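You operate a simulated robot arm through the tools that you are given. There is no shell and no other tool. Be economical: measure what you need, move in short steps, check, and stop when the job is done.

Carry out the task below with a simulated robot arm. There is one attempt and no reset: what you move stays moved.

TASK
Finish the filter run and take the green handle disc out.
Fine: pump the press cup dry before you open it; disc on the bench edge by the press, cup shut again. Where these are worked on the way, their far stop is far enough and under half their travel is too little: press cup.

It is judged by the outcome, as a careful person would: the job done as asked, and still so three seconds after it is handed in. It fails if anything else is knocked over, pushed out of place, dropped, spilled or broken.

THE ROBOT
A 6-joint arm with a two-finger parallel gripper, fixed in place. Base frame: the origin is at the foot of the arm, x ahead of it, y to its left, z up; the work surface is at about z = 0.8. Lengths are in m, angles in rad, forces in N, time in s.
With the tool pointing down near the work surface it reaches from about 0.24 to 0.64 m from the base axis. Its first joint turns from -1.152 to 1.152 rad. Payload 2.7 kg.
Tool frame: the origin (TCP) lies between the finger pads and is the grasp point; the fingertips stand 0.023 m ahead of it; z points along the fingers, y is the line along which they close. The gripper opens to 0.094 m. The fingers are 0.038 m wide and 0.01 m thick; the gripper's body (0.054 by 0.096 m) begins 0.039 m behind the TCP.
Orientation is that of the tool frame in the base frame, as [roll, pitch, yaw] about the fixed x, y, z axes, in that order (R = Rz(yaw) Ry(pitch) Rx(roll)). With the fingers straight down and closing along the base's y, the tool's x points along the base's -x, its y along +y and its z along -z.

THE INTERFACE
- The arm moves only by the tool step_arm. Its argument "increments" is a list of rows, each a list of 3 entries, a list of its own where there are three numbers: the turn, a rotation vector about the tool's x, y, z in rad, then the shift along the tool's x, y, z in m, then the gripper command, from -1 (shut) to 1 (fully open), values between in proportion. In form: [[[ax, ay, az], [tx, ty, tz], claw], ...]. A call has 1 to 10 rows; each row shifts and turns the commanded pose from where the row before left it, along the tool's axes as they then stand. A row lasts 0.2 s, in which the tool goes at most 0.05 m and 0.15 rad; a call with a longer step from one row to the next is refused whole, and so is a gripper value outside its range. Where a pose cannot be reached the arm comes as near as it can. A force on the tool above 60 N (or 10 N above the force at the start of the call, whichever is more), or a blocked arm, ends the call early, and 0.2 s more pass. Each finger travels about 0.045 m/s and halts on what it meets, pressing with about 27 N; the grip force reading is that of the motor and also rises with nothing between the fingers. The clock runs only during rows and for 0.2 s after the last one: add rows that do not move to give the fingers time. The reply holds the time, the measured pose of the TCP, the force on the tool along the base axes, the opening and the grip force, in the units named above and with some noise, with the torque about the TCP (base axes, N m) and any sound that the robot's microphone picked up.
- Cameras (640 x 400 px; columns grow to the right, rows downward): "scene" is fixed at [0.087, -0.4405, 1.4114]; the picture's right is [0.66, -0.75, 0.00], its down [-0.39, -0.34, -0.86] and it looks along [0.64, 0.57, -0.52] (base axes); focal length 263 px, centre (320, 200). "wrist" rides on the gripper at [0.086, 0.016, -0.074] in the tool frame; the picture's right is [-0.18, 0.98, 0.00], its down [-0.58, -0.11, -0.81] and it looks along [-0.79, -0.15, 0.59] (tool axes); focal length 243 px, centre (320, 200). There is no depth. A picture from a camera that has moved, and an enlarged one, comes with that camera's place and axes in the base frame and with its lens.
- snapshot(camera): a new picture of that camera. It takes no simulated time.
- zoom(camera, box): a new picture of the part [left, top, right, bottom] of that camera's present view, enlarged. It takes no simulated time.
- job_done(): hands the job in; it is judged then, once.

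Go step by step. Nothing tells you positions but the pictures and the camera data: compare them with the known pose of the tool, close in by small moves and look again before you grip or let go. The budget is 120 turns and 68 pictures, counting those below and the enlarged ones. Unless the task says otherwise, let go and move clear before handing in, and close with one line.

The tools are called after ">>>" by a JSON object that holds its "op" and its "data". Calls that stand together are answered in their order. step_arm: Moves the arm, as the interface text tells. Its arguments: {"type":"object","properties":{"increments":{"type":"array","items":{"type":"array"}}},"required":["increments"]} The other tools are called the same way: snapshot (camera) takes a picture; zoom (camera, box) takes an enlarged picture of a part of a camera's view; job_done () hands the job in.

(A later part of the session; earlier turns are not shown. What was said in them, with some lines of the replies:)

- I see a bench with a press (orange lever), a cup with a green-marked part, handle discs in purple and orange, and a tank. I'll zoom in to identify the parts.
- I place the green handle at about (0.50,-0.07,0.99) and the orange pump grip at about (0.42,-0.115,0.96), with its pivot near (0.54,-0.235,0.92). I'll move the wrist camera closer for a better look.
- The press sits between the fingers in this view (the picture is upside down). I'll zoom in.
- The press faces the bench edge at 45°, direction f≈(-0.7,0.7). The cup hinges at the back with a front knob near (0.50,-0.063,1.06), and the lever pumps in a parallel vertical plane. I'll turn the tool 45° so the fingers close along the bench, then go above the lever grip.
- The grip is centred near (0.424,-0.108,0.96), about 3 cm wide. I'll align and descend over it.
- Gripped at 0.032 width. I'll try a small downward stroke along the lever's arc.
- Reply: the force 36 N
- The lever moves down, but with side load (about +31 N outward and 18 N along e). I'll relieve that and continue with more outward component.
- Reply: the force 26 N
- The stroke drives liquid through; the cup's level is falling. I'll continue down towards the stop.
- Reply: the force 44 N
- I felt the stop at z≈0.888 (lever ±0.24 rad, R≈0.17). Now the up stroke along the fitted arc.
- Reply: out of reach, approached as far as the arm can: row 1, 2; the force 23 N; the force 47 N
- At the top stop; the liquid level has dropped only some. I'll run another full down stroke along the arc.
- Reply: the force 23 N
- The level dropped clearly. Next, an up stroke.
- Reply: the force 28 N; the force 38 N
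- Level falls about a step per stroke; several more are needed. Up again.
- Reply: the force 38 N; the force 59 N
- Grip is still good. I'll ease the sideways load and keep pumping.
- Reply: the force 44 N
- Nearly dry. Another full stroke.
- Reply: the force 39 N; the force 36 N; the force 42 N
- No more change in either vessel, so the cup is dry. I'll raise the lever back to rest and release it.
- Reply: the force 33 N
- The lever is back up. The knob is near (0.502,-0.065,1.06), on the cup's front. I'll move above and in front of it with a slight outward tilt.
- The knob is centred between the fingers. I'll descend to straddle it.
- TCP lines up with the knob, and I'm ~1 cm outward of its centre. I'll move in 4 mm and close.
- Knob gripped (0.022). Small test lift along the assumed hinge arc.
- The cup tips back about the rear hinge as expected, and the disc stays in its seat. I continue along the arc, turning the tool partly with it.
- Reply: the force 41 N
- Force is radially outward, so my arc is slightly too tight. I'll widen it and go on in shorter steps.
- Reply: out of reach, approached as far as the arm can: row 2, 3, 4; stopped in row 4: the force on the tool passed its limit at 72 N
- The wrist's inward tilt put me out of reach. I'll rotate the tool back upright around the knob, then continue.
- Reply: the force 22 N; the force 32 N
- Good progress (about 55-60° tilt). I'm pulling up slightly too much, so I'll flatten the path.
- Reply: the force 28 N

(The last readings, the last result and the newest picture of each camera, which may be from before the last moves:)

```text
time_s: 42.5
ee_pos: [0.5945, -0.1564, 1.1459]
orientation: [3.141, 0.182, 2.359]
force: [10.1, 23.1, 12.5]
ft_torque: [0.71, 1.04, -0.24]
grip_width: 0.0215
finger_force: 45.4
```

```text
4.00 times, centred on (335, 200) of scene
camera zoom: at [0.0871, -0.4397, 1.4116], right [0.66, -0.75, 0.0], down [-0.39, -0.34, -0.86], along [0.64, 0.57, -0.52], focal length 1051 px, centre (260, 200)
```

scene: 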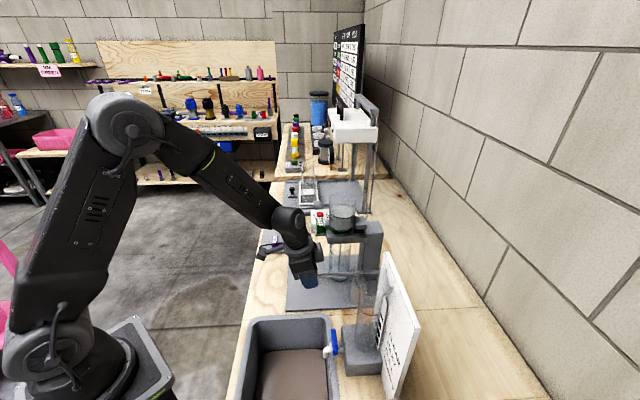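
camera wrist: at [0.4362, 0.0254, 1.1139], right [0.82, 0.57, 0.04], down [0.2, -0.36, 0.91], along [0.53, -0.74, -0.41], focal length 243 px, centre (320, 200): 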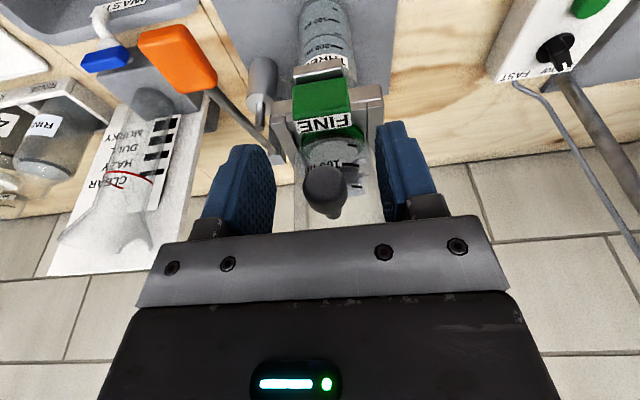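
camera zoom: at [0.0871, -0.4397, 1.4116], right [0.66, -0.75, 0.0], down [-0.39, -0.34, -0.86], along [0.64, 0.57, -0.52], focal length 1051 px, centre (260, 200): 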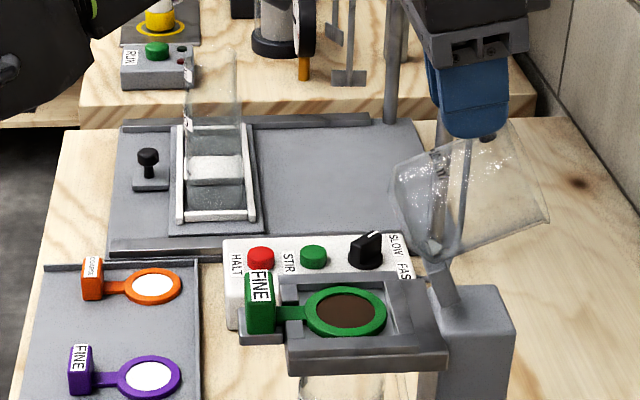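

>>> {"op": "step_arm", "data": {"increments": [[[0, 0, 0], [-0.009, 0, 0.002], -0.9], [[0, 0, 0], [-0.0085, 0.0, 0.004], -0.9], [[0, 0, 0], [-0.008, 0, 0.005], -0.9]]}}

>>> {"op": "zoom", "data": {"camera": "scene", "box": [270, 150, 400, 250]}}

```text
time_s: 43.0
ee_pos: [0.5969, -0.1585, 1.1447]
orientation: [3.13, 0.193, 2.368]
force: [5.8, 5.8, 2.8]
ft_torque: [-0.51, 0.6, -0.38]
grip_width: 0.0218
finger_force: 45.0
out of reach, approached as far as the arm can: row 1, 2
stopped in row 2: the force on the tool passed its limit at 63 N (the readings are from after the stop); the commanded pose is now the measured one
```

```text
4.00 times, centred on (335, 200) of scene
camera zoom: at [0.087, -0.4404, 1.4114], right [0.66, -0.75, 0.0], down [-0.39, -0.34, -0.86], along [0.64, 0.57, -0.52], focal length 1051 px, centre (260, 200)
```

zoom: 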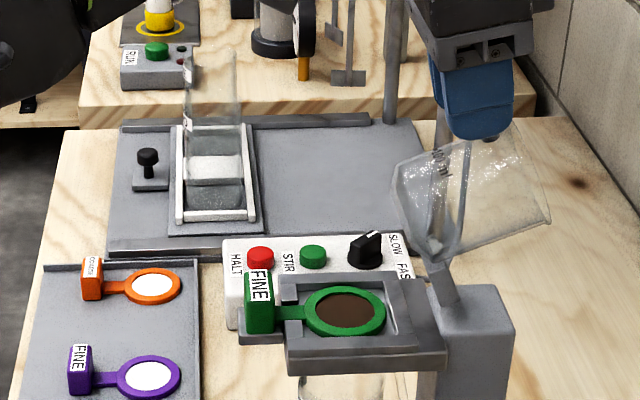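

I hit the reach limit near 80° tilt. I'll tilt the tool forward about the knob to extend reach and check whether the cup goes further.

>>> {"op": "step_arm", "data": {"increments": [[[0.01, -0.1, 0.012], [0, 0, 0], -0.9], [[0, -0.1, 0], [0, 0, 0], -0.9], [[0, -0.1, 0], [0, 0, 0], -0.9], [[0, -0.1, 0], [0, 0, 0], -0.9]]}}

```text
time_s: 44.0
ee_pos: [0.5962, -0.1562, 1.1428]
orientation: [3.138, 0.588, 2.353]
force: [-2.5, 13.1, -7.6]
ft_torque: [0.68, 1.4, -0.27]
grip_width: 0.0216
finger_force: 45.1
```

>>> {"op": "step_arm", "data": {"increments": [[[0, 0, 0], [-0.0064, 0, 0.0067], -0.9], [[0, 0, 0], [-0.006, 0, 0.007], -0.9]]}}

>>> {"op": "zoom", "data": {"camera": "scene", "box": [270, 150, 400, 250]}}

```text
time_s: 44.6
ee_pos: [0.6085, -0.1704, 1.1414]
orientation: [3.133, 0.595, 2.353]
force: [1.8, 16.2, 0.5]
ft_torque: [0.61, 1.41, -0.2]
grip_width: 0.0213
finger_force: 45.5
```

```text
4.00 times, centred on (335, 200) of scene
camera zoom: at [0.0871, -0.44, 1.4115], right [0.66, -0.75, 0.0], down [-0.39, -0.34, -0.86], along [0.64, 0.57, -0.52], focal length 1051 px, centre (260, 200)
```

zoom: 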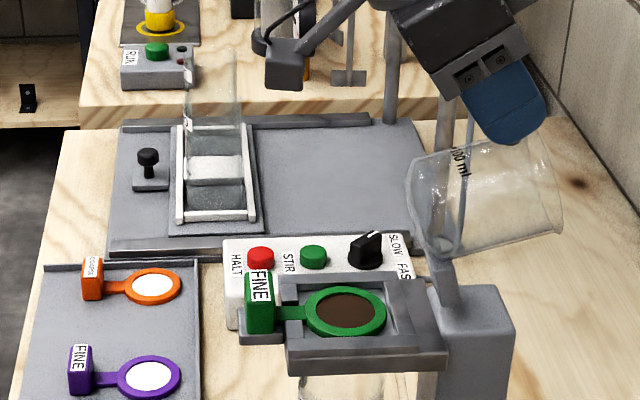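

>>> {"op": "step_arm", "data": {"increments": [[[0, 0, 0], [-0.0058, 0, 0.0075], -0.9], [[0, 0, 0], [-0.0055, 0, 0.0078], -0.9], [[0, 0, 0], [-0.0052, 0, 0.008], -0.9]]}}

>>> {"op": "zoom", "data": {"camera": "scene", "box": [270, 150, 400, 250]}}

```text
time_s: 45.4
ee_pos: [0.6276, -0.1891, 1.1331]
orientation: [3.132, 0.599, 2.354]
force: [8.7, 11.9, 20.6]
ft_torque: [0.33, 1.4, -0.12]
grip_width: 0.0217
finger_force: 45.6
```

```text
4.00 times, centred on (335, 200) of scene
camera zoom: at [0.0869, -0.44, 1.4115], right [0.66, -0.75, 0.0], down [-0.39, -0.34, -0.86], along [0.64, 0.57, -0.52], focal length 1051 px, centre (260, 200)
```

zoom: 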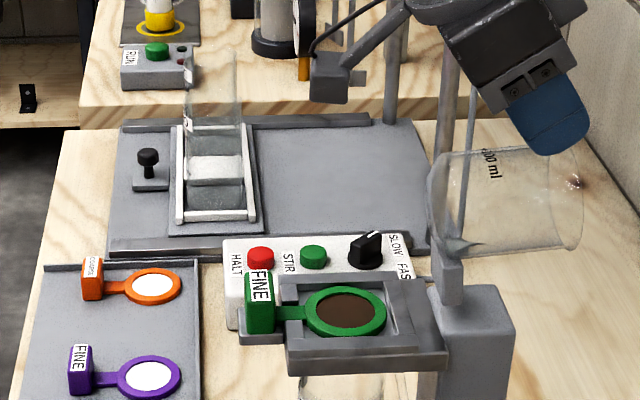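

>>> {"op": "step_arm", "data": {"increments": [[[0, -0.05, 0], [-0.004, 0, 0.008], -0.9], [[0, -0.05, 0], [-0.0032, 0, 0.0085], -0.9]]}}

```text
time_s: 46.0
ee_pos: [0.6362, -0.1985, 1.1253]
orientation: [3.133, 0.694, 2.351]
force: [-34.2, 28.1, 24.1]
ft_torque: [0.21, 1.03, 0.01]
grip_width: 0.0218
finger_force: 45.0
```

Strong resistance opposite to the motion now: the far stop. I'll release and back off along the tool axis.

>>> {"op": "step_arm", "data": {"increments": [[[0, 0, 0], [0.001, 0, -0.001], -0.5], [[0, 0, 0], [0, 0, 0], 0.0], [[0, 0, 0], [0, 0, 0], 0.0], [[0, 0, 0], [0, 0, -0.02], 0.0], [[0, 0, 0], [0, 0, -0.03], 0.0], [[0, 0, 0], [0, 0, -0.03], 0.0]]}}

>>> {"op": "zoom", "data": {"camera": "scene", "box": [250, 130, 410, 250]}}

```text
time_s: 47.4
ee_pos: [0.5996, -0.1646, 1.1829]
orientation: [3.135, 0.693, 2.354]
force: [0.3, -0.1, -0.4]
ft_torque: [-0.03, 0.03, 0.0]
grip_width: 0.0469
finger_force: 0.0
```

```text
3.33 times, centred on (330, 190) of scene
camera zoom: at [0.087, -0.4405, 1.4114], right [0.66, -0.75, 0.0], down [-0.39, -0.34, -0.86], along [0.64, 0.57, -0.52], focal length 876 px, centre (287, 233)
```

zoom: 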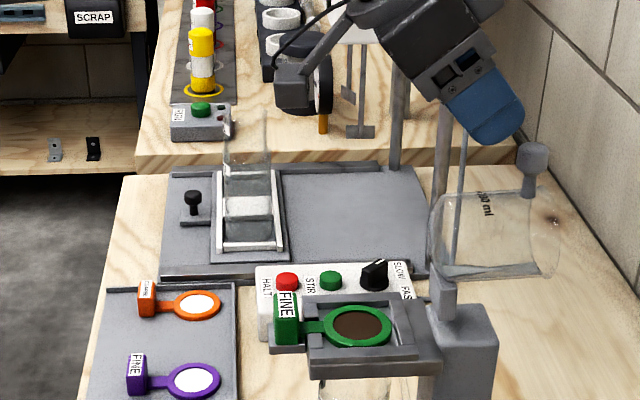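

The cup stays open at its far stop. Now I'll come back upright above the green handle.

>>> {"op": "step_arm", "data": {"increments": [[[0, 0.115, 0], [0.0185, 0, -0.0153], 0.2], [[0, 0.115, 0], [0.0201, 0, -0.013], 0.2], [[0, 0.115, 0], [0.0215, 0, -0.0107], 0.2], [[0, 0.115, 0], [0.0226, 0, -0.0081], 0.2], [[0, 0.115, 0], [0.0234, 0, -0.0055], 0.2], [[0, 0.115, 0], [0.0238, 0, -0.0028], 0.2], [[0, 0, 0], [0.005, 0, 0.035], 0.2], [[0, 0, 0], [0, 0, 0.035], 0.2]]}}

>>> {"op": "snapshot", "data": {"camera": "wrist"}}

>>> {"op": "zoom", "data": {"camera": "scene", "box": [290, 190, 370, 250]}}

```text
time_s: 49.2
ee_pos: [0.497, -0.0573, 1.1094]
orientation: [3.138, 0.002, 2.357]
force: [0.3, -0.2, 0.2]
ft_torque: [0.0, 0.03, -0.02]
grip_width: 0.0565
finger_force: 0.0
```

```text
27 pictures are left
camera wrist: at [0.4475, 0.016, 1.1839], right [0.83, 0.56, 0.0], down [0.33, -0.49, 0.81], along [0.46, -0.66, -0.59], focal length 243 px, centre (320, 200)
```

wrist: 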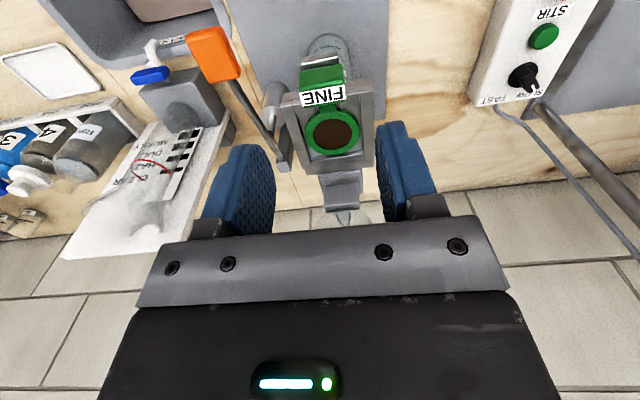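

```text
6.67 times, centred on (330, 220) of scene
camera zoom: at [0.087, -0.4405, 1.4114], right [0.66, -0.75, 0.0], down [-0.39, -0.34, -0.86], along [0.64, 0.57, -0.52], focal length 1752 px, centre (253, 67)
```

zoom: 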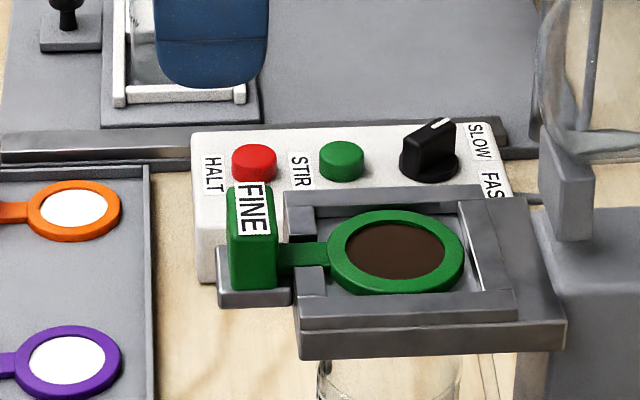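

The block is about 35 mm wide along e, with top centre at about (0.508,-0.065,1.009), sitting on a small ledge. I'll align and descend partly, then look.

>>> {"op": "step_arm", "data": {"increments": [[[0, 0, 0], [-0.012, 0.001, 0], 0.3], [[0, 0, 0], [0, 0, 0.04], 0.3], [[0, 0, 0], [0, 0, 0.04], 0.3]]}}

>>> {"op": "snapshot", "data": {"camera": "wrist"}}

>>> {"op": "zoom", "data": {"camera": "scene", "box": [290, 190, 370, 250]}}

```text
time_s: 50.0
ee_pos: [0.5053, -0.0672, 1.0324]
orientation: [3.134, 0.002, 2.357]
force: [1.0, 0.4, -0.4]
ft_torque: [-0.03, -0.01, -0.03]
grip_width: 0.0611
finger_force: 0.1
```

```text
25 pictures are left
camera wrist: at [0.4562, 0.0061, 1.1062], right [0.83, 0.56, 0.01], down [0.33, -0.49, 0.81], along [0.46, -0.66, -0.59], focal length 243 px, centre (320, 200)
```

wrist: 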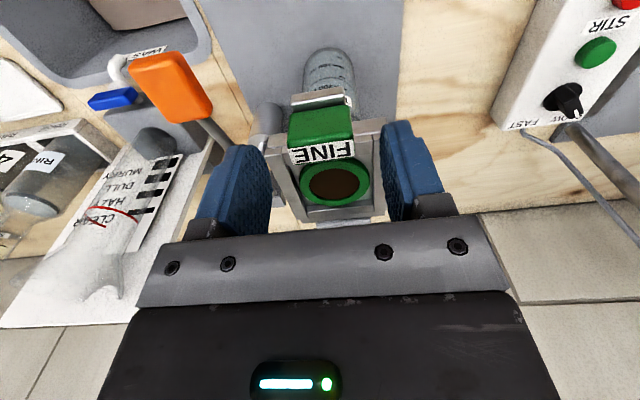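

```text
6.67 times, centred on (330, 220) of scene
camera zoom: at [0.087, -0.4405, 1.4114], right [0.66, -0.75, 0.0], down [-0.39, -0.34, -0.86], along [0.64, 0.57, -0.52], focal length 1752 px, centre (253, 67)
```

zoom: 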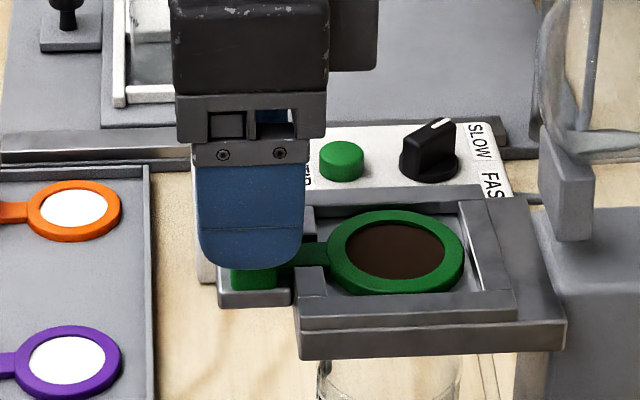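

The finger's inner edge is close to the tray's front wall, so I shift 7 mm outward, then descend to z≈1.009 and check.

>>> {"op": "step_arm", "data": {"increments": [[[0, 0, 0], [0.007, 0, 0], 0.3], [[0, 0, 0], [0, 0, 0.012], 0.3], [[0, 0, 0], [0, 0, 0.01], 0.3]]}}

>>> {"op": "zoom", "data": {"camera": "scene", "box": [290, 190, 370, 250]}}

>>> {"op": "zoom", "data": {"camera": "wrist", "box": [200, 80, 440, 240]}}

```text
time_s: 50.8
ee_pos: [0.4997, -0.0634, 1.0093]
orientation: [3.137, 0.002, 2.357]
force: [-0.6, -0.7, -0.4]
ft_torque: [0.04, -0.03, 0.03]
grip_width: 0.0611
finger_force: 0.1
```

```text
6.67 times, centred on (330, 220) of scene
camera zoom: at [0.087, -0.4405, 1.4114], right [0.66, -0.75, 0.0], down [-0.39, -0.34, -0.86], along [0.64, 0.57, -0.52], focal length 1752 px, centre (253, 67)
```

zoom: 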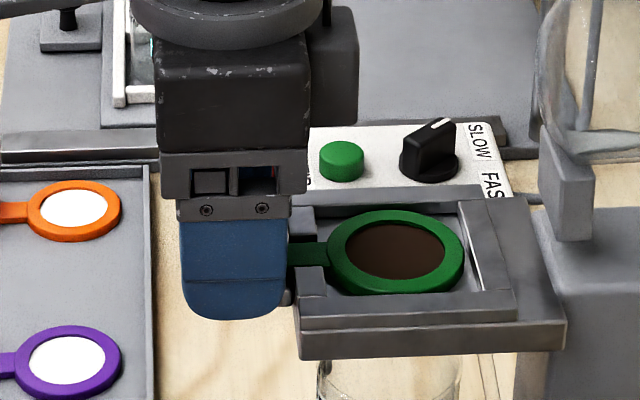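

```text
2.50 times, centred on (320, 160) of wrist
camera zoom: at [0.4514, 0.0101, 1.083], right [0.83, 0.56, 0.01], down [0.33, -0.49, 0.81], along [0.46, -0.66, -0.59], focal length 606 px, centre (320, 300)
```

zoom: 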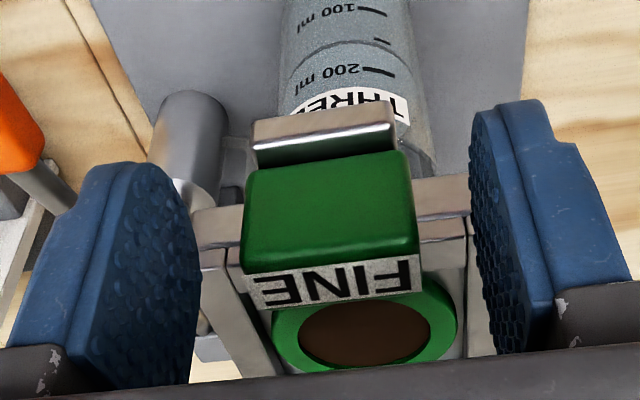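

The block is well straddled. I'll lower 3 mm and close.

>>> {"op": "step_arm", "data": {"increments": [[[0, 0, 0], [0, 0.0005, 0.003], 0.2], [[0, 0, 0], [0, 0, 0], -0.1], [[0, 0, 0], [0, 0, 0], -0.4], [[0, 0, 0], [0, 0, 0], -0.6], [[0, 0, 0], [0, 0, 0], -0.6]]}}

```text
time_s: 52.0
ee_pos: [0.5015, -0.0613, 1.0062]
orientation: [3.136, 0.003, 2.356]
force: [0.1, 0.7, -0.7]
ft_torque: [-0.01, -0.01, 0.03]
grip_width: 0.0349
finger_force: 27.3
```

Gripped at 0.035. Now lift straight up slowly and check the disc.

>>> {"op": "step_arm", "data": {"increments": [[[0, 0, 0], [0, 0, -0.006], -0.7], [[0, 0, 0], [0, 0, -0.01], -0.7], [[0, 0, 0], [0, 0, -0.015], -0.7], [[0, 0, 0], [0, 0, -0.015], -0.7]]}}

>>> {"op": "zoom", "data": {"camera": "scene", "box": [270, 150, 400, 250]}}

```text
time_s: 53.0
ee_pos: [0.5013, -0.0631, 1.0542]
orientation: [3.136, 0.003, 2.357]
force: [-0.2, 0.2, 0.0]
ft_torque: [0.02, 0.0, -0.01]
grip_width: 0.0344
finger_force: 27.6
```

```text
4.00 times, centred on (335, 200) of scene
camera zoom: at [0.087, -0.4405, 1.4114], right [0.66, -0.75, 0.0], down [-0.39, -0.34, -0.86], along [0.64, 0.57, -0.52], focal length 1051 px, centre (260, 200)
```

zoom: 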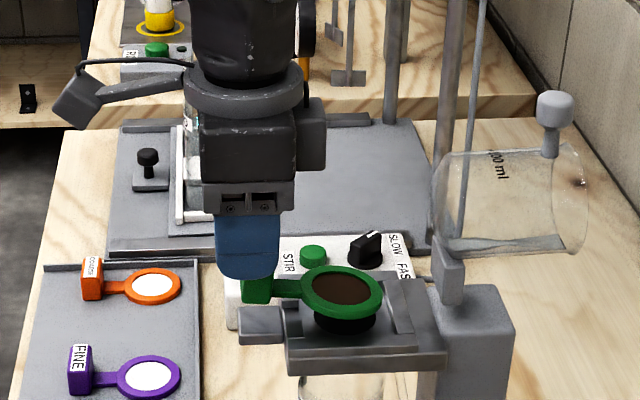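

The disc came up cleanly. I'll carry it out to the free wood strip between the press plate and the bench edge (around e≈0.3, f≈-0.25), and turn it parallel to the edge.

>>> {"op": "step_arm", "data": {"increments": [[[0, 0, 0], [0.02, 0, 0], -0.7], [[0, 0, 0], [0.025, -0.008, 0], -0.7], [[0, 0, 0], [0.025, -0.008, 0], -0.7], [[0, 0, 0], [0.025, -0.008, 0], -0.7], [[0, 0, 0], [0.025, -0.008, 0], -0.7], [[0, 0, 0], [0.027, -0.01, 0], -0.7], [[0, 0, -0.12], [0, 0, 0], -0.7], [[0, 0, -0.12], [0, 0, 0], -0.7], [[0, 0, -0.12], [0, 0, 0], -0.7], [[0, 0, -0.12], [0, 0, 0], -0.7]]}}

>>> {"op": "step_arm", "data": {"increments": [[[0, 0, -0.12], [0, 0, 0], -0.7], [[0, 0, -0.12], [0, 0, 0], -0.7], [[0, 0, -0.12], [0, 0, 0], -0.7], [[0, 0, -0.12], [0, 0, 0], -0.7], [[0, 0, -0.12], [0, 0, 0.02], -0.7], [[0, 0, -0.12], [0, 0, 0.03], -0.7], [[0, 0, -0.12], [0, 0, 0.03], -0.7], [[0, 0, -0.12], [0, 0, 0.03], -0.7], [[0, 0, -0.12], [0, 0, 0.02], -0.7]]}}

>>> {"op": "snapshot", "data": {"camera": "scene"}}

>>> {"op": "snapshot", "data": {"camera": "wrist"}}

```text
time_s: 55.2
ee_pos: [0.3672, 0.0135, 1.0533]
orientation: [3.139, 0.004, 2.838]
force: [-0.5, 0.1, 0.0]
ft_torque: [0.01, 0.0, 0.02]
grip_width: 0.0346
finger_force: 27.0
```

```text
time_s: 57.2
ee_pos: [0.3678, 0.0117, 0.923]
orientation: [-3.139, 0.006, -2.363]
force: [0.6, 0.1, -0.2]
ft_torque: [0.01, -0.01, 0.01]
grip_width: 0.0346
finger_force: 27.0
```

```text
20 pictures are left
```

scene: 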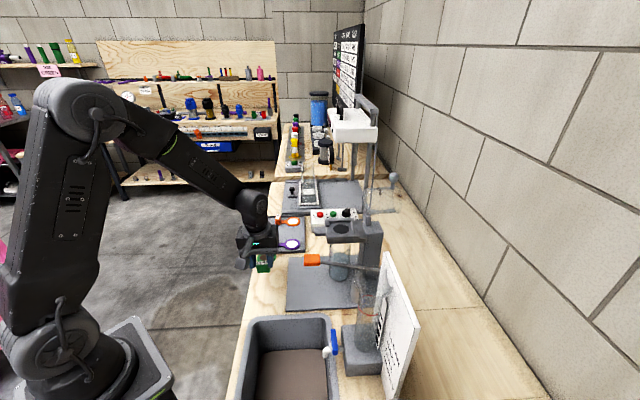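

```text
19 pictures are left
camera wrist: at [0.2964, -0.0366, 0.9966], right [-0.56, 0.83, 0.0], down [0.49, 0.33, 0.81], along [0.67, 0.45, -0.59], focal length 243 px, centre (320, 200)
```

wrist: 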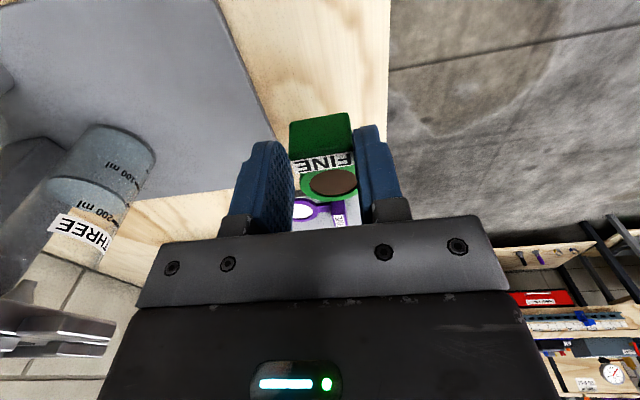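

The bench edge is at f≈-0.20 and the plate edge at -0.31, so the disc at f≈-0.25 sits over the middle of the strip. Descending.

>>> {"op": "step_arm", "data": {"increments": [[[0, 0, 0], [0, 0, 0.03], -0.7], [[0, 0, 0], [0, 0, 0.03], -0.7], [[0, 0, 0], [0, 0, 0.02], -0.7], [[0, 0, 0], [0, 0, 0.005], -0.7]]}}

>>> {"op": "zoom", "data": {"camera": "scene", "box": [220, 210, 340, 300]}}

```text
time_s: 58.2
ee_pos: [0.3711, 0.0145, 0.8381]
orientation: [-3.134, 0.01, -2.365]
force: [3.0, -1.4, 28.3]
ft_torque: [0.14, -0.14, 0.01]
grip_width: 0.0344
finger_force: 27.2
```

```text
4.44 times, centred on (280, 255) of scene
camera zoom: at [0.0867, -0.4406, 1.4114], right [0.66, -0.75, 0.0], down [-0.39, -0.34, -0.86], along [0.64, 0.57, -0.52], focal length 1168 px, centre (498, -44)
```

zoom: 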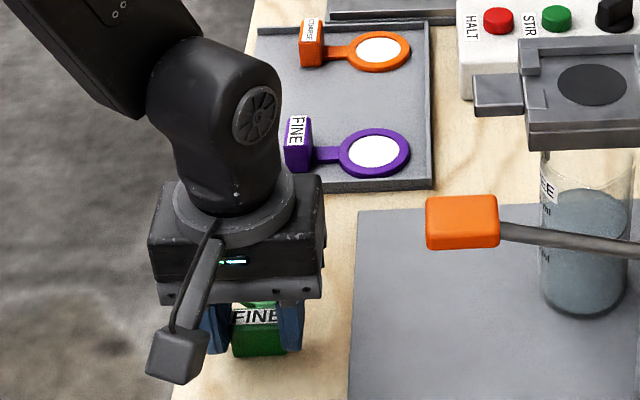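

Contact at z≈0.838. I'll look closely before releasing.

>>> {"op": "zoom", "data": {"camera": "wrist", "box": [240, 70, 420, 220]}}

>>> {"op": "zoom", "data": {"camera": "scene", "box": [250, 265, 300, 300]}}

```text
2.67 times, centred on (330, 145) of wrist
camera zoom: at [0.2981, -0.0342, 0.911], right [-0.56, 0.83, 0.0], down [0.48, 0.33, 0.81], along [0.68, 0.45, -0.58], focal length 647 px, centre (293, 347)
```

zoom: 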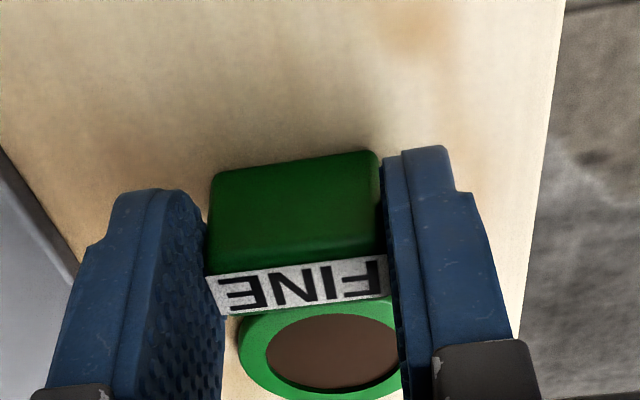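

```text
11.43 times, centred on (275, 282) of scene
camera zoom: at [0.0867, -0.4406, 1.4114], right [0.66, -0.75, 0.0], down [-0.39, -0.34, -0.86], along [0.64, 0.57, -0.52], focal length 3003 px, centre (834, -743)
```

zoom: 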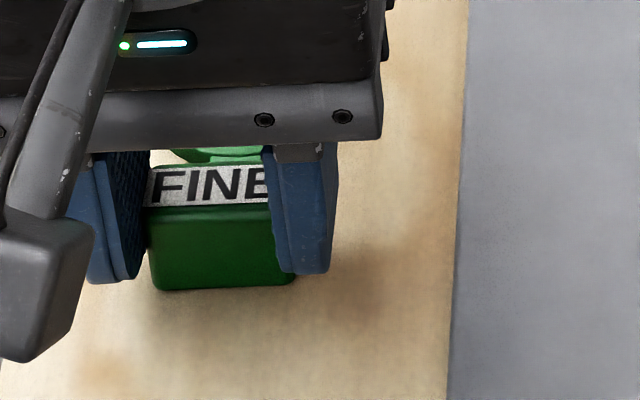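

The block rests on the wood. I'll ease the pressure, release, and rise.

>>> {"op": "step_arm", "data": {"increments": [[[0, 0, 0], [0, 0, -0.002], -0.7], [[0, 0, 0], [0, 0, 0], -0.2], [[0, 0, 0], [0, 0, 0], 0.1], [[0, 0, 0], [0, 0, 0], 0.1], [[0, 0, 0], [0, 0, -0.02], 0.1], [[0, 0, 0], [0, 0, -0.04], 0.1], [[0, 0, 0], [0, 0, -0.04], 0.1], [[0, 0, 0], [0, 0, -0.04], 0.1]]}}

>>> {"op": "zoom", "data": {"camera": "scene", "box": [220, 210, 340, 300]}}

```text
time_s: 60.0
ee_pos: [0.3688, 0.0131, 0.9773]
orientation: [-3.139, 0.005, -2.367]
force: [-0.1, 0.1, 0.4]
ft_torque: [0.0, 0.0, 0.0]
grip_width: 0.0515
finger_force: 0.0
```

```text
4.44 times, centred on (280, 255) of scene
camera zoom: at [0.087, -0.4405, 1.4114], right [0.66, -0.75, 0.0], down [-0.39, -0.34, -0.86], along [0.64, 0.57, -0.52], focal length 1168 px, centre (498, -44)
```

zoom: 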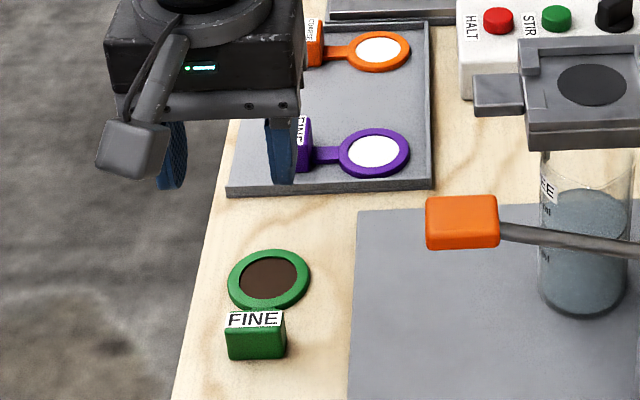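

Disc is well placed on the edge strip. Now I rise, turn the tool back and return to the cup's knob to shut it.

>>> {"op": "step_arm", "data": {"increments": [[[0, 0, 0.13], [0, 0, -0.035], 0.1], [[0, 0, 0.13], [0, 0, -0.035], 0.1], [[0, 0, 0.13], [0, 0, -0.035], 0.1], [[0, 0, 0.13], [0, 0, -0.035], 0.1], [[0, 0, 0.13], [0, 0, -0.035], 0.1], [[0, 0, 0.13], [0, 0, -0.03], 0.1], [[0, 0, 0.13], [0, 0, 0], 0.1], [[0, 0, 0.13], [0, 0, 0], 0.1], [[0, 0, 0.13], [0, 0, 0], 0.1], [[0, 0, 0.13], [0, 0, 0], 0.1]]}}

>>> {"op": "step_arm", "data": {"increments": [[[0, 0, 0.13], [0, 0, 0], 0.1], [[0, 0, 0.13], [0, 0, 0], 0.1], [[0, 0, 0], [-0.035, 0.009, 0], 0.1], [[0, 0, 0], [-0.035, 0.009, 0], 0.1], [[0, 0, 0], [-0.035, 0.009, 0], 0.1], [[0, 0, 0], [-0.04, 0.01, 0], 0.1]]}}

```text
time_s: 62.2
ee_pos: [0.3675, 0.0123, 1.1855]
orientation: [3.137, 0.003, 2.616]
force: [0.3, -0.5, 0.3]
ft_torque: [0.02, 0.02, -0.01]
grip_width: 0.0515
finger_force: 0.0
```

```text
time_s: 63.6
ee_pos: [0.4965, -0.0642, 1.1864]
orientation: [3.137, 0.003, 2.356]
force: [0.3, -1.3, 0.5]
ft_torque: [0.01, 0.0, 0.01]
grip_width: 0.0516
finger_force: 0.0
```

>>> {"op": "step_arm", "data": {"increments": [[[0, -0.115, 0], [-0.024, 0.001, 0], 0.1], [[0, -0.115, 0], [-0.0238, 0.001, 0.0028], 0.1], [[0, -0.115, 0], [-0.0234, 0, 0.0055], 0.1], [[0, -0.115, 0], [-0.0226, 0, 0.0081], 0.1], [[0, -0.115, 0], [-0.0215, 0, 0.0107], 0.1], [[0, -0.115, 0], [-0.0201, 0, 0.013], 0.1]]}}

>>> {"op": "snapshot", "data": {"camera": "wrist"}}

>>> {"op": "zoom", "data": {"camera": "scene", "box": [290, 130, 420, 230]}}

```text
time_s: 65.0
ee_pos: [0.5971, -0.1643, 1.1853]
orientation: [3.135, 0.695, 2.353]
force: [0.2, -0.4, -0.2]
ft_torque: [-0.01, 0.0, -0.01]
grip_width: 0.0517
finger_force: 0.0
```

```text
14 pictures are left
camera wrist: at [0.5292, -0.0716, 1.1873], right [0.79, 0.6, 0.12], down [-0.13, -0.03, 0.99], along [0.59, -0.8, 0.05], focal length 243 px, centre (320, 200)
```

wrist: 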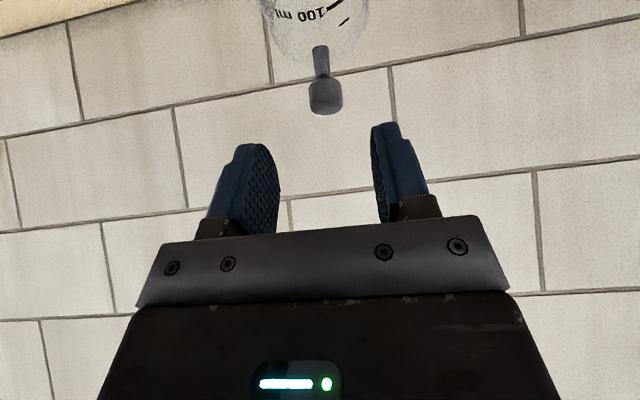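

```text
4.00 times, centred on (355, 180) of scene
camera zoom: at [0.087, -0.4405, 1.4113], right [0.66, -0.75, 0.0], down [-0.39, -0.34, -0.86], along [0.64, 0.57, -0.52], focal length 1051 px, centre (180, 280)
```

zoom: 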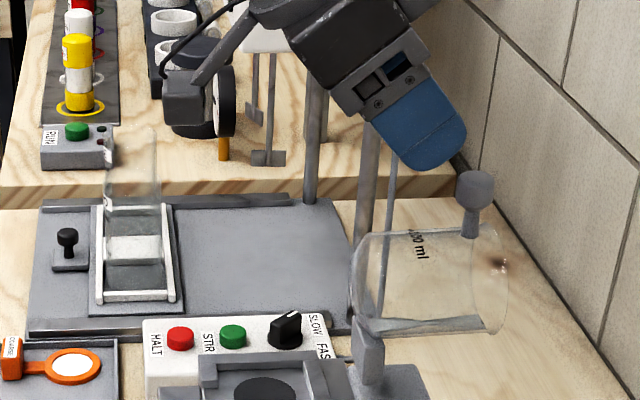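

The knob is aligned ahead of the fingers. I'll advance along the same line and grip it.

>>> {"op": "step_arm", "data": {"increments": [[[0, 0, 0], [-0.0014, 0, 0.03], 0.1], [[0, 0, 0], [0, 0, 0.03], 0.1], [[0, 0, 0], [0, 0, 0.017], 0.1], [[0, 0, 0], [0, 0, 0], -0.5], [[0, 0, 0], [0, 0, 0], -0.9], [[0, 0, 0], [0, 0, 0], -0.9], [[0, 0, 0], [0, 0, 0], -0.9]]}}

>>> {"op": "zoom", "data": {"camera": "scene", "box": [290, 130, 420, 230]}}

```text
time_s: 66.6
ee_pos: [0.6355, -0.1972, 1.129]
orientation: [3.133, 0.697, 2.357]
force: [24.7, 17.1, 0.4]
ft_torque: [-0.75, 0.0, -0.11]
grip_width: 0.0216
finger_force: 45.0
```

```text
4.00 times, centred on (355, 180) of scene
camera zoom: at [0.0878, -0.4399, 1.4115], right [0.66, -0.75, 0.0], down [-0.39, -0.34, -0.86], along [0.64, 0.57, -0.52], focal length 1051 px, centre (180, 280)
```

zoom: 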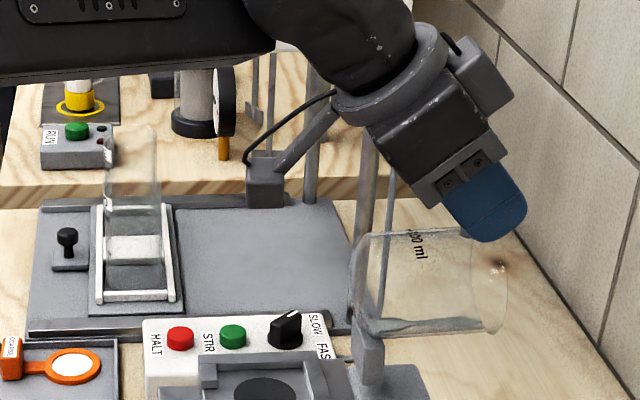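

Gripped. I'll close it along the recorded arc (hinge about f=-0.52, z=1.0, R≈0.143), checking forces on the way.

>>> {"op": "step_arm", "data": {"increments": [[[0, 0.012, 0], [0.0041, 0.0015, -0.0091], -0.9], [[0, 0.012, 0], [0.0048, 0, -0.0088], -0.9], [[0, 0.012, 0], [0.0055, 0, -0.0084], -0.9], [[0, 0.012, 0], [0.0062, 0, -0.0079], -0.9], [[0, 0.012, 0], [0.0068, 0, -0.0074], -0.9]]}}

```text
time_s: 67.8
ee_pos: [0.6025, -0.1637, 1.1404]
orientation: [3.133, 0.629, 2.352]
force: [18.5, 12.2, -10.9]
ft_torque: [-0.67, -0.28, -0.2]
grip_width: 0.0218
finger_force: 33.3
```

>>> {"op": "step_arm", "data": {"increments": [[[0, 0.012, 0], [0.0074, 0.0015, -0.0068], -0.9], [[0, 0.012, 0], [0.0079, 0, -0.0061], -0.9], [[0, 0.012, 0], [0.0084, 0, -0.0055], -0.9], [[0, 0.012, 0], [0.0088, 0, -0.0048], -0.9], [[0, 0.012, 0], [0.0092, 0, -0.004], -0.9]]}}

```text
time_s: 69.0
ee_pos: [0.567, -0.1285, 1.1409]
orientation: [3.138, 0.569, 2.352]
force: [5.3, -4.0, -11.4]
ft_torque: [-0.58, 0.0, -0.31]
grip_width: 0.0218
finger_force: 33.7
```

>>> {"op": "step_arm", "data": {"increments": [[[0, 0.012, 0], [0.0095, 0, -0.0033], -0.9], [[0, 0.012, 0], [0.0097, 0, -0.0025], -0.9], [[0, 0.012, 0], [0.0099, 0, -0.0017], -0.9], [[0, 0.012, 0], [0.01, 0, -0.0009], -0.9]]}}

>>> {"op": "zoom", "data": {"camera": "scene", "box": [270, 150, 400, 250]}}

```text
time_s: 70.0
ee_pos: [0.5406, -0.1026, 1.1294]
orientation: [3.134, 0.527, 2.352]
force: [6.8, -9.7, -1.3]
ft_torque: [-1.34, -0.74, -0.41]
grip_width: 0.0215
finger_force: 45.3
```

```text
4.00 times, centred on (335, 200) of scene
camera zoom: at [0.0872, -0.4408, 1.4112], right [0.66, -0.75, 0.0], down [-0.39, -0.34, -0.86], along [0.64, 0.57, -0.52], focal length 1051 px, centre (260, 200)
```

zoom: 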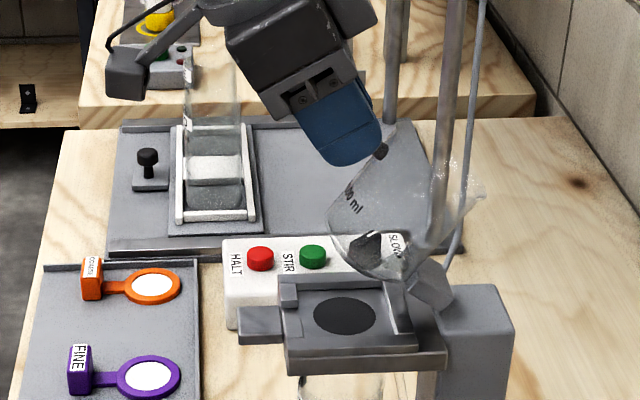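

Closing nicely. Continuing.

>>> {"op": "step_arm", "data": {"increments": [[[0, 0.012, 0], [0.01, 0, 0.0], -0.9], [[0, 0.012, 0], [0.01, 0, 0.0008], -0.9], [[0, 0.012, 0], [0.0099, 0, 0.0016], -0.9], [[0, 0.012, 0], [0.0097, 0, 0.0024], -0.9]]}}

```text
time_s: 71.0
ee_pos: [0.5176, -0.0785, 1.1037]
orientation: [3.136, 0.477, 2.354]
force: [8.8, -6.5, 3.9]
ft_torque: [-1.31, -0.84, -0.57]
grip_width: 0.0219
finger_force: 45.1
```

>>> {"op": "step_arm", "data": {"increments": [[[0, 0.012, 0], [0.0094, 0, 0.0033], -0.9], [[0, 0.012, 0], [0.0091, 0, 0.004], -0.9], [[0, 0.012, 0], [0.0087, 0, 0.0048], -0.9], [[0, 0.012, 0], [0.0083, 0, 0.0055], -0.9]]}}

>>> {"op": "zoom", "data": {"camera": "scene", "box": [270, 150, 400, 250]}}

```text
time_s: 72.0
ee_pos: [0.5013, -0.0617, 1.0746]
orientation: [3.135, 0.427, 2.354]
force: [11.3, -12.9, 1.5]
ft_torque: [-1.19, -1.02, -0.64]
grip_width: 0.0213
finger_force: 44.8
```

```text
4.00 times, centred on (335, 200) of scene
camera zoom: at [0.0873, -0.4409, 1.4112], right [0.66, -0.75, 0.0], down [-0.39, -0.34, -0.86], along [0.64, 0.57, -0.52], focal length 1051 px, centre (260, 200)
```

zoom: 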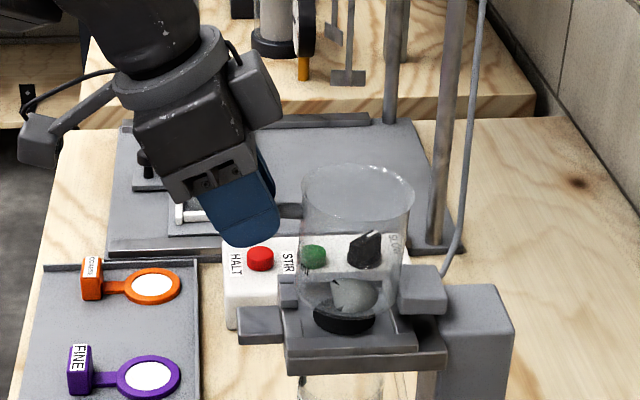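

Almost shut; the last bit down to the seat.

>>> {"op": "step_arm", "data": {"increments": [[[0, 0, 0], [0.006, 0, 0.005], -0.9], [[0, 0, 0], [0.005, 0, 0.0055], -0.9], [[0, 0, 0], [0.0025, 0, 0.004], -0.9]]}}

>>> {"op": "zoom", "data": {"camera": "scene", "box": [270, 150, 400, 250]}}

```text
time_s: 72.9
ee_pos: [0.4968, -0.0594, 1.0649]
orientation: [3.127, 0.442, 2.351]
force: [-13.8, 0.1, 13.6]
ft_torque: [0.57, 0.9, -0.02]
grip_width: 0.0213
finger_force: 45.1
stopped in row 3: the force on the tool passed its limit at 61 N (the readings are from after the stop); the commanded pose is now the measured one
```

```text
4.00 times, centred on (335, 200) of scene
camera zoom: at [0.0864, -0.4405, 1.4114], right [0.66, -0.75, 0.0], down [-0.39, -0.34, -0.86], along [0.64, 0.57, -0.52], focal length 1051 px, centre (260, 200)
```

zoom: 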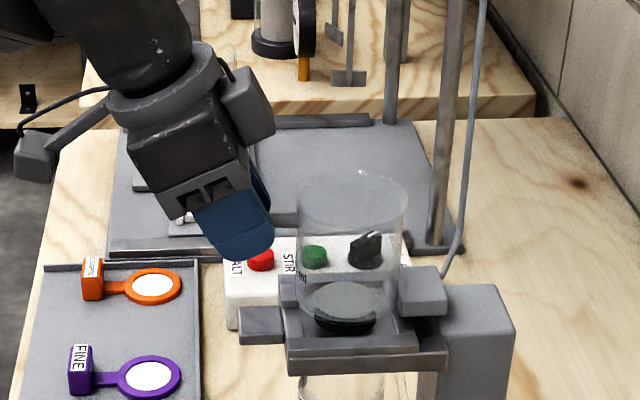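

The cup stopped on its seat, and its outline matches the original closed position. I'll release and back off.

>>> {"op": "step_arm", "data": {"increments": [[[0, 0, 0], [0, 0, 0], -0.5], [[0, 0, 0], [0, 0, 0], 0.1], [[0, 0, 0], [0, 0, 0], 0.2], [[0, 0, 0], [0, 0, -0.025], 0.2], [[0, 0, 0], [0, 0, -0.04], 0.2], [[0, 0, 0], [0, 0, -0.04], 0.2], [[0, 0, 0], [0, 0, -0.04], 0.2]]}}

>>> {"op": "zoom", "data": {"camera": "scene", "box": [230, 160, 400, 300]}}

>>> {"op": "zoom", "data": {"camera": "scene", "box": [290, 185, 400, 255]}}

```text
time_s: 74.5
ee_pos: [0.4542, -0.0168, 1.1954]
orientation: [3.128, 0.439, 2.354]
force: [0.4, 0.0, 0.1]
ft_torque: [0.02, -0.02, -0.01]
grip_width: 0.0564
finger_force: 0.0
```

```text
2.86 times, centred on (315, 230) of scene
camera zoom: at [0.087, -0.4405, 1.4114], right [0.66, -0.75, 0.0], down [-0.39, -0.34, -0.86], along [0.64, 0.57, -0.52], focal length 751 px, centre (334, 114)
```

zoom: 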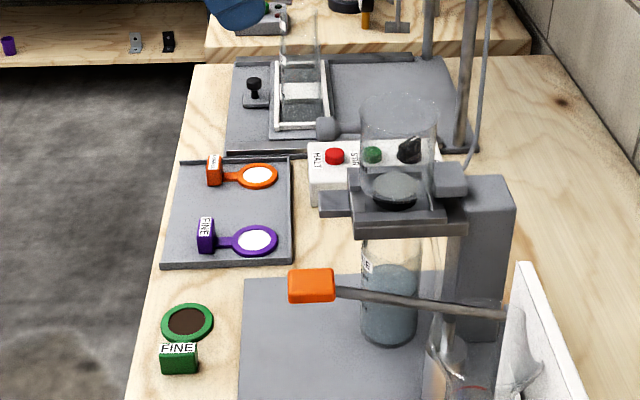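

```text
5.71 times, centred on (345, 220) of scene
camera zoom: at [0.087, -0.4405, 1.4114], right [0.66, -0.75, 0.0], down [-0.39, -0.34, -0.86], along [0.64, 0.57, -0.52], focal length 1502 px, centre (177, 86)
```

zoom: 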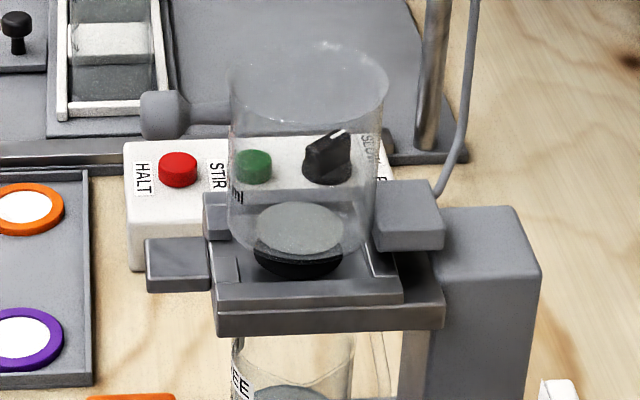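

The cup outline and knob match their original closed positions exactly. The lever is up, and the disc lies on the bench edge by the press with the arm clear. Handing in.

>>> {"op": "job_done", "data": {}}

```text
The job is handed in.
```

The filter run is finished: I pumped the press cup until the liquid level stopped dropping, then opened it to its far stop. The green handle disc is out and lying on the bench edge by the press, and the cup is shut again.
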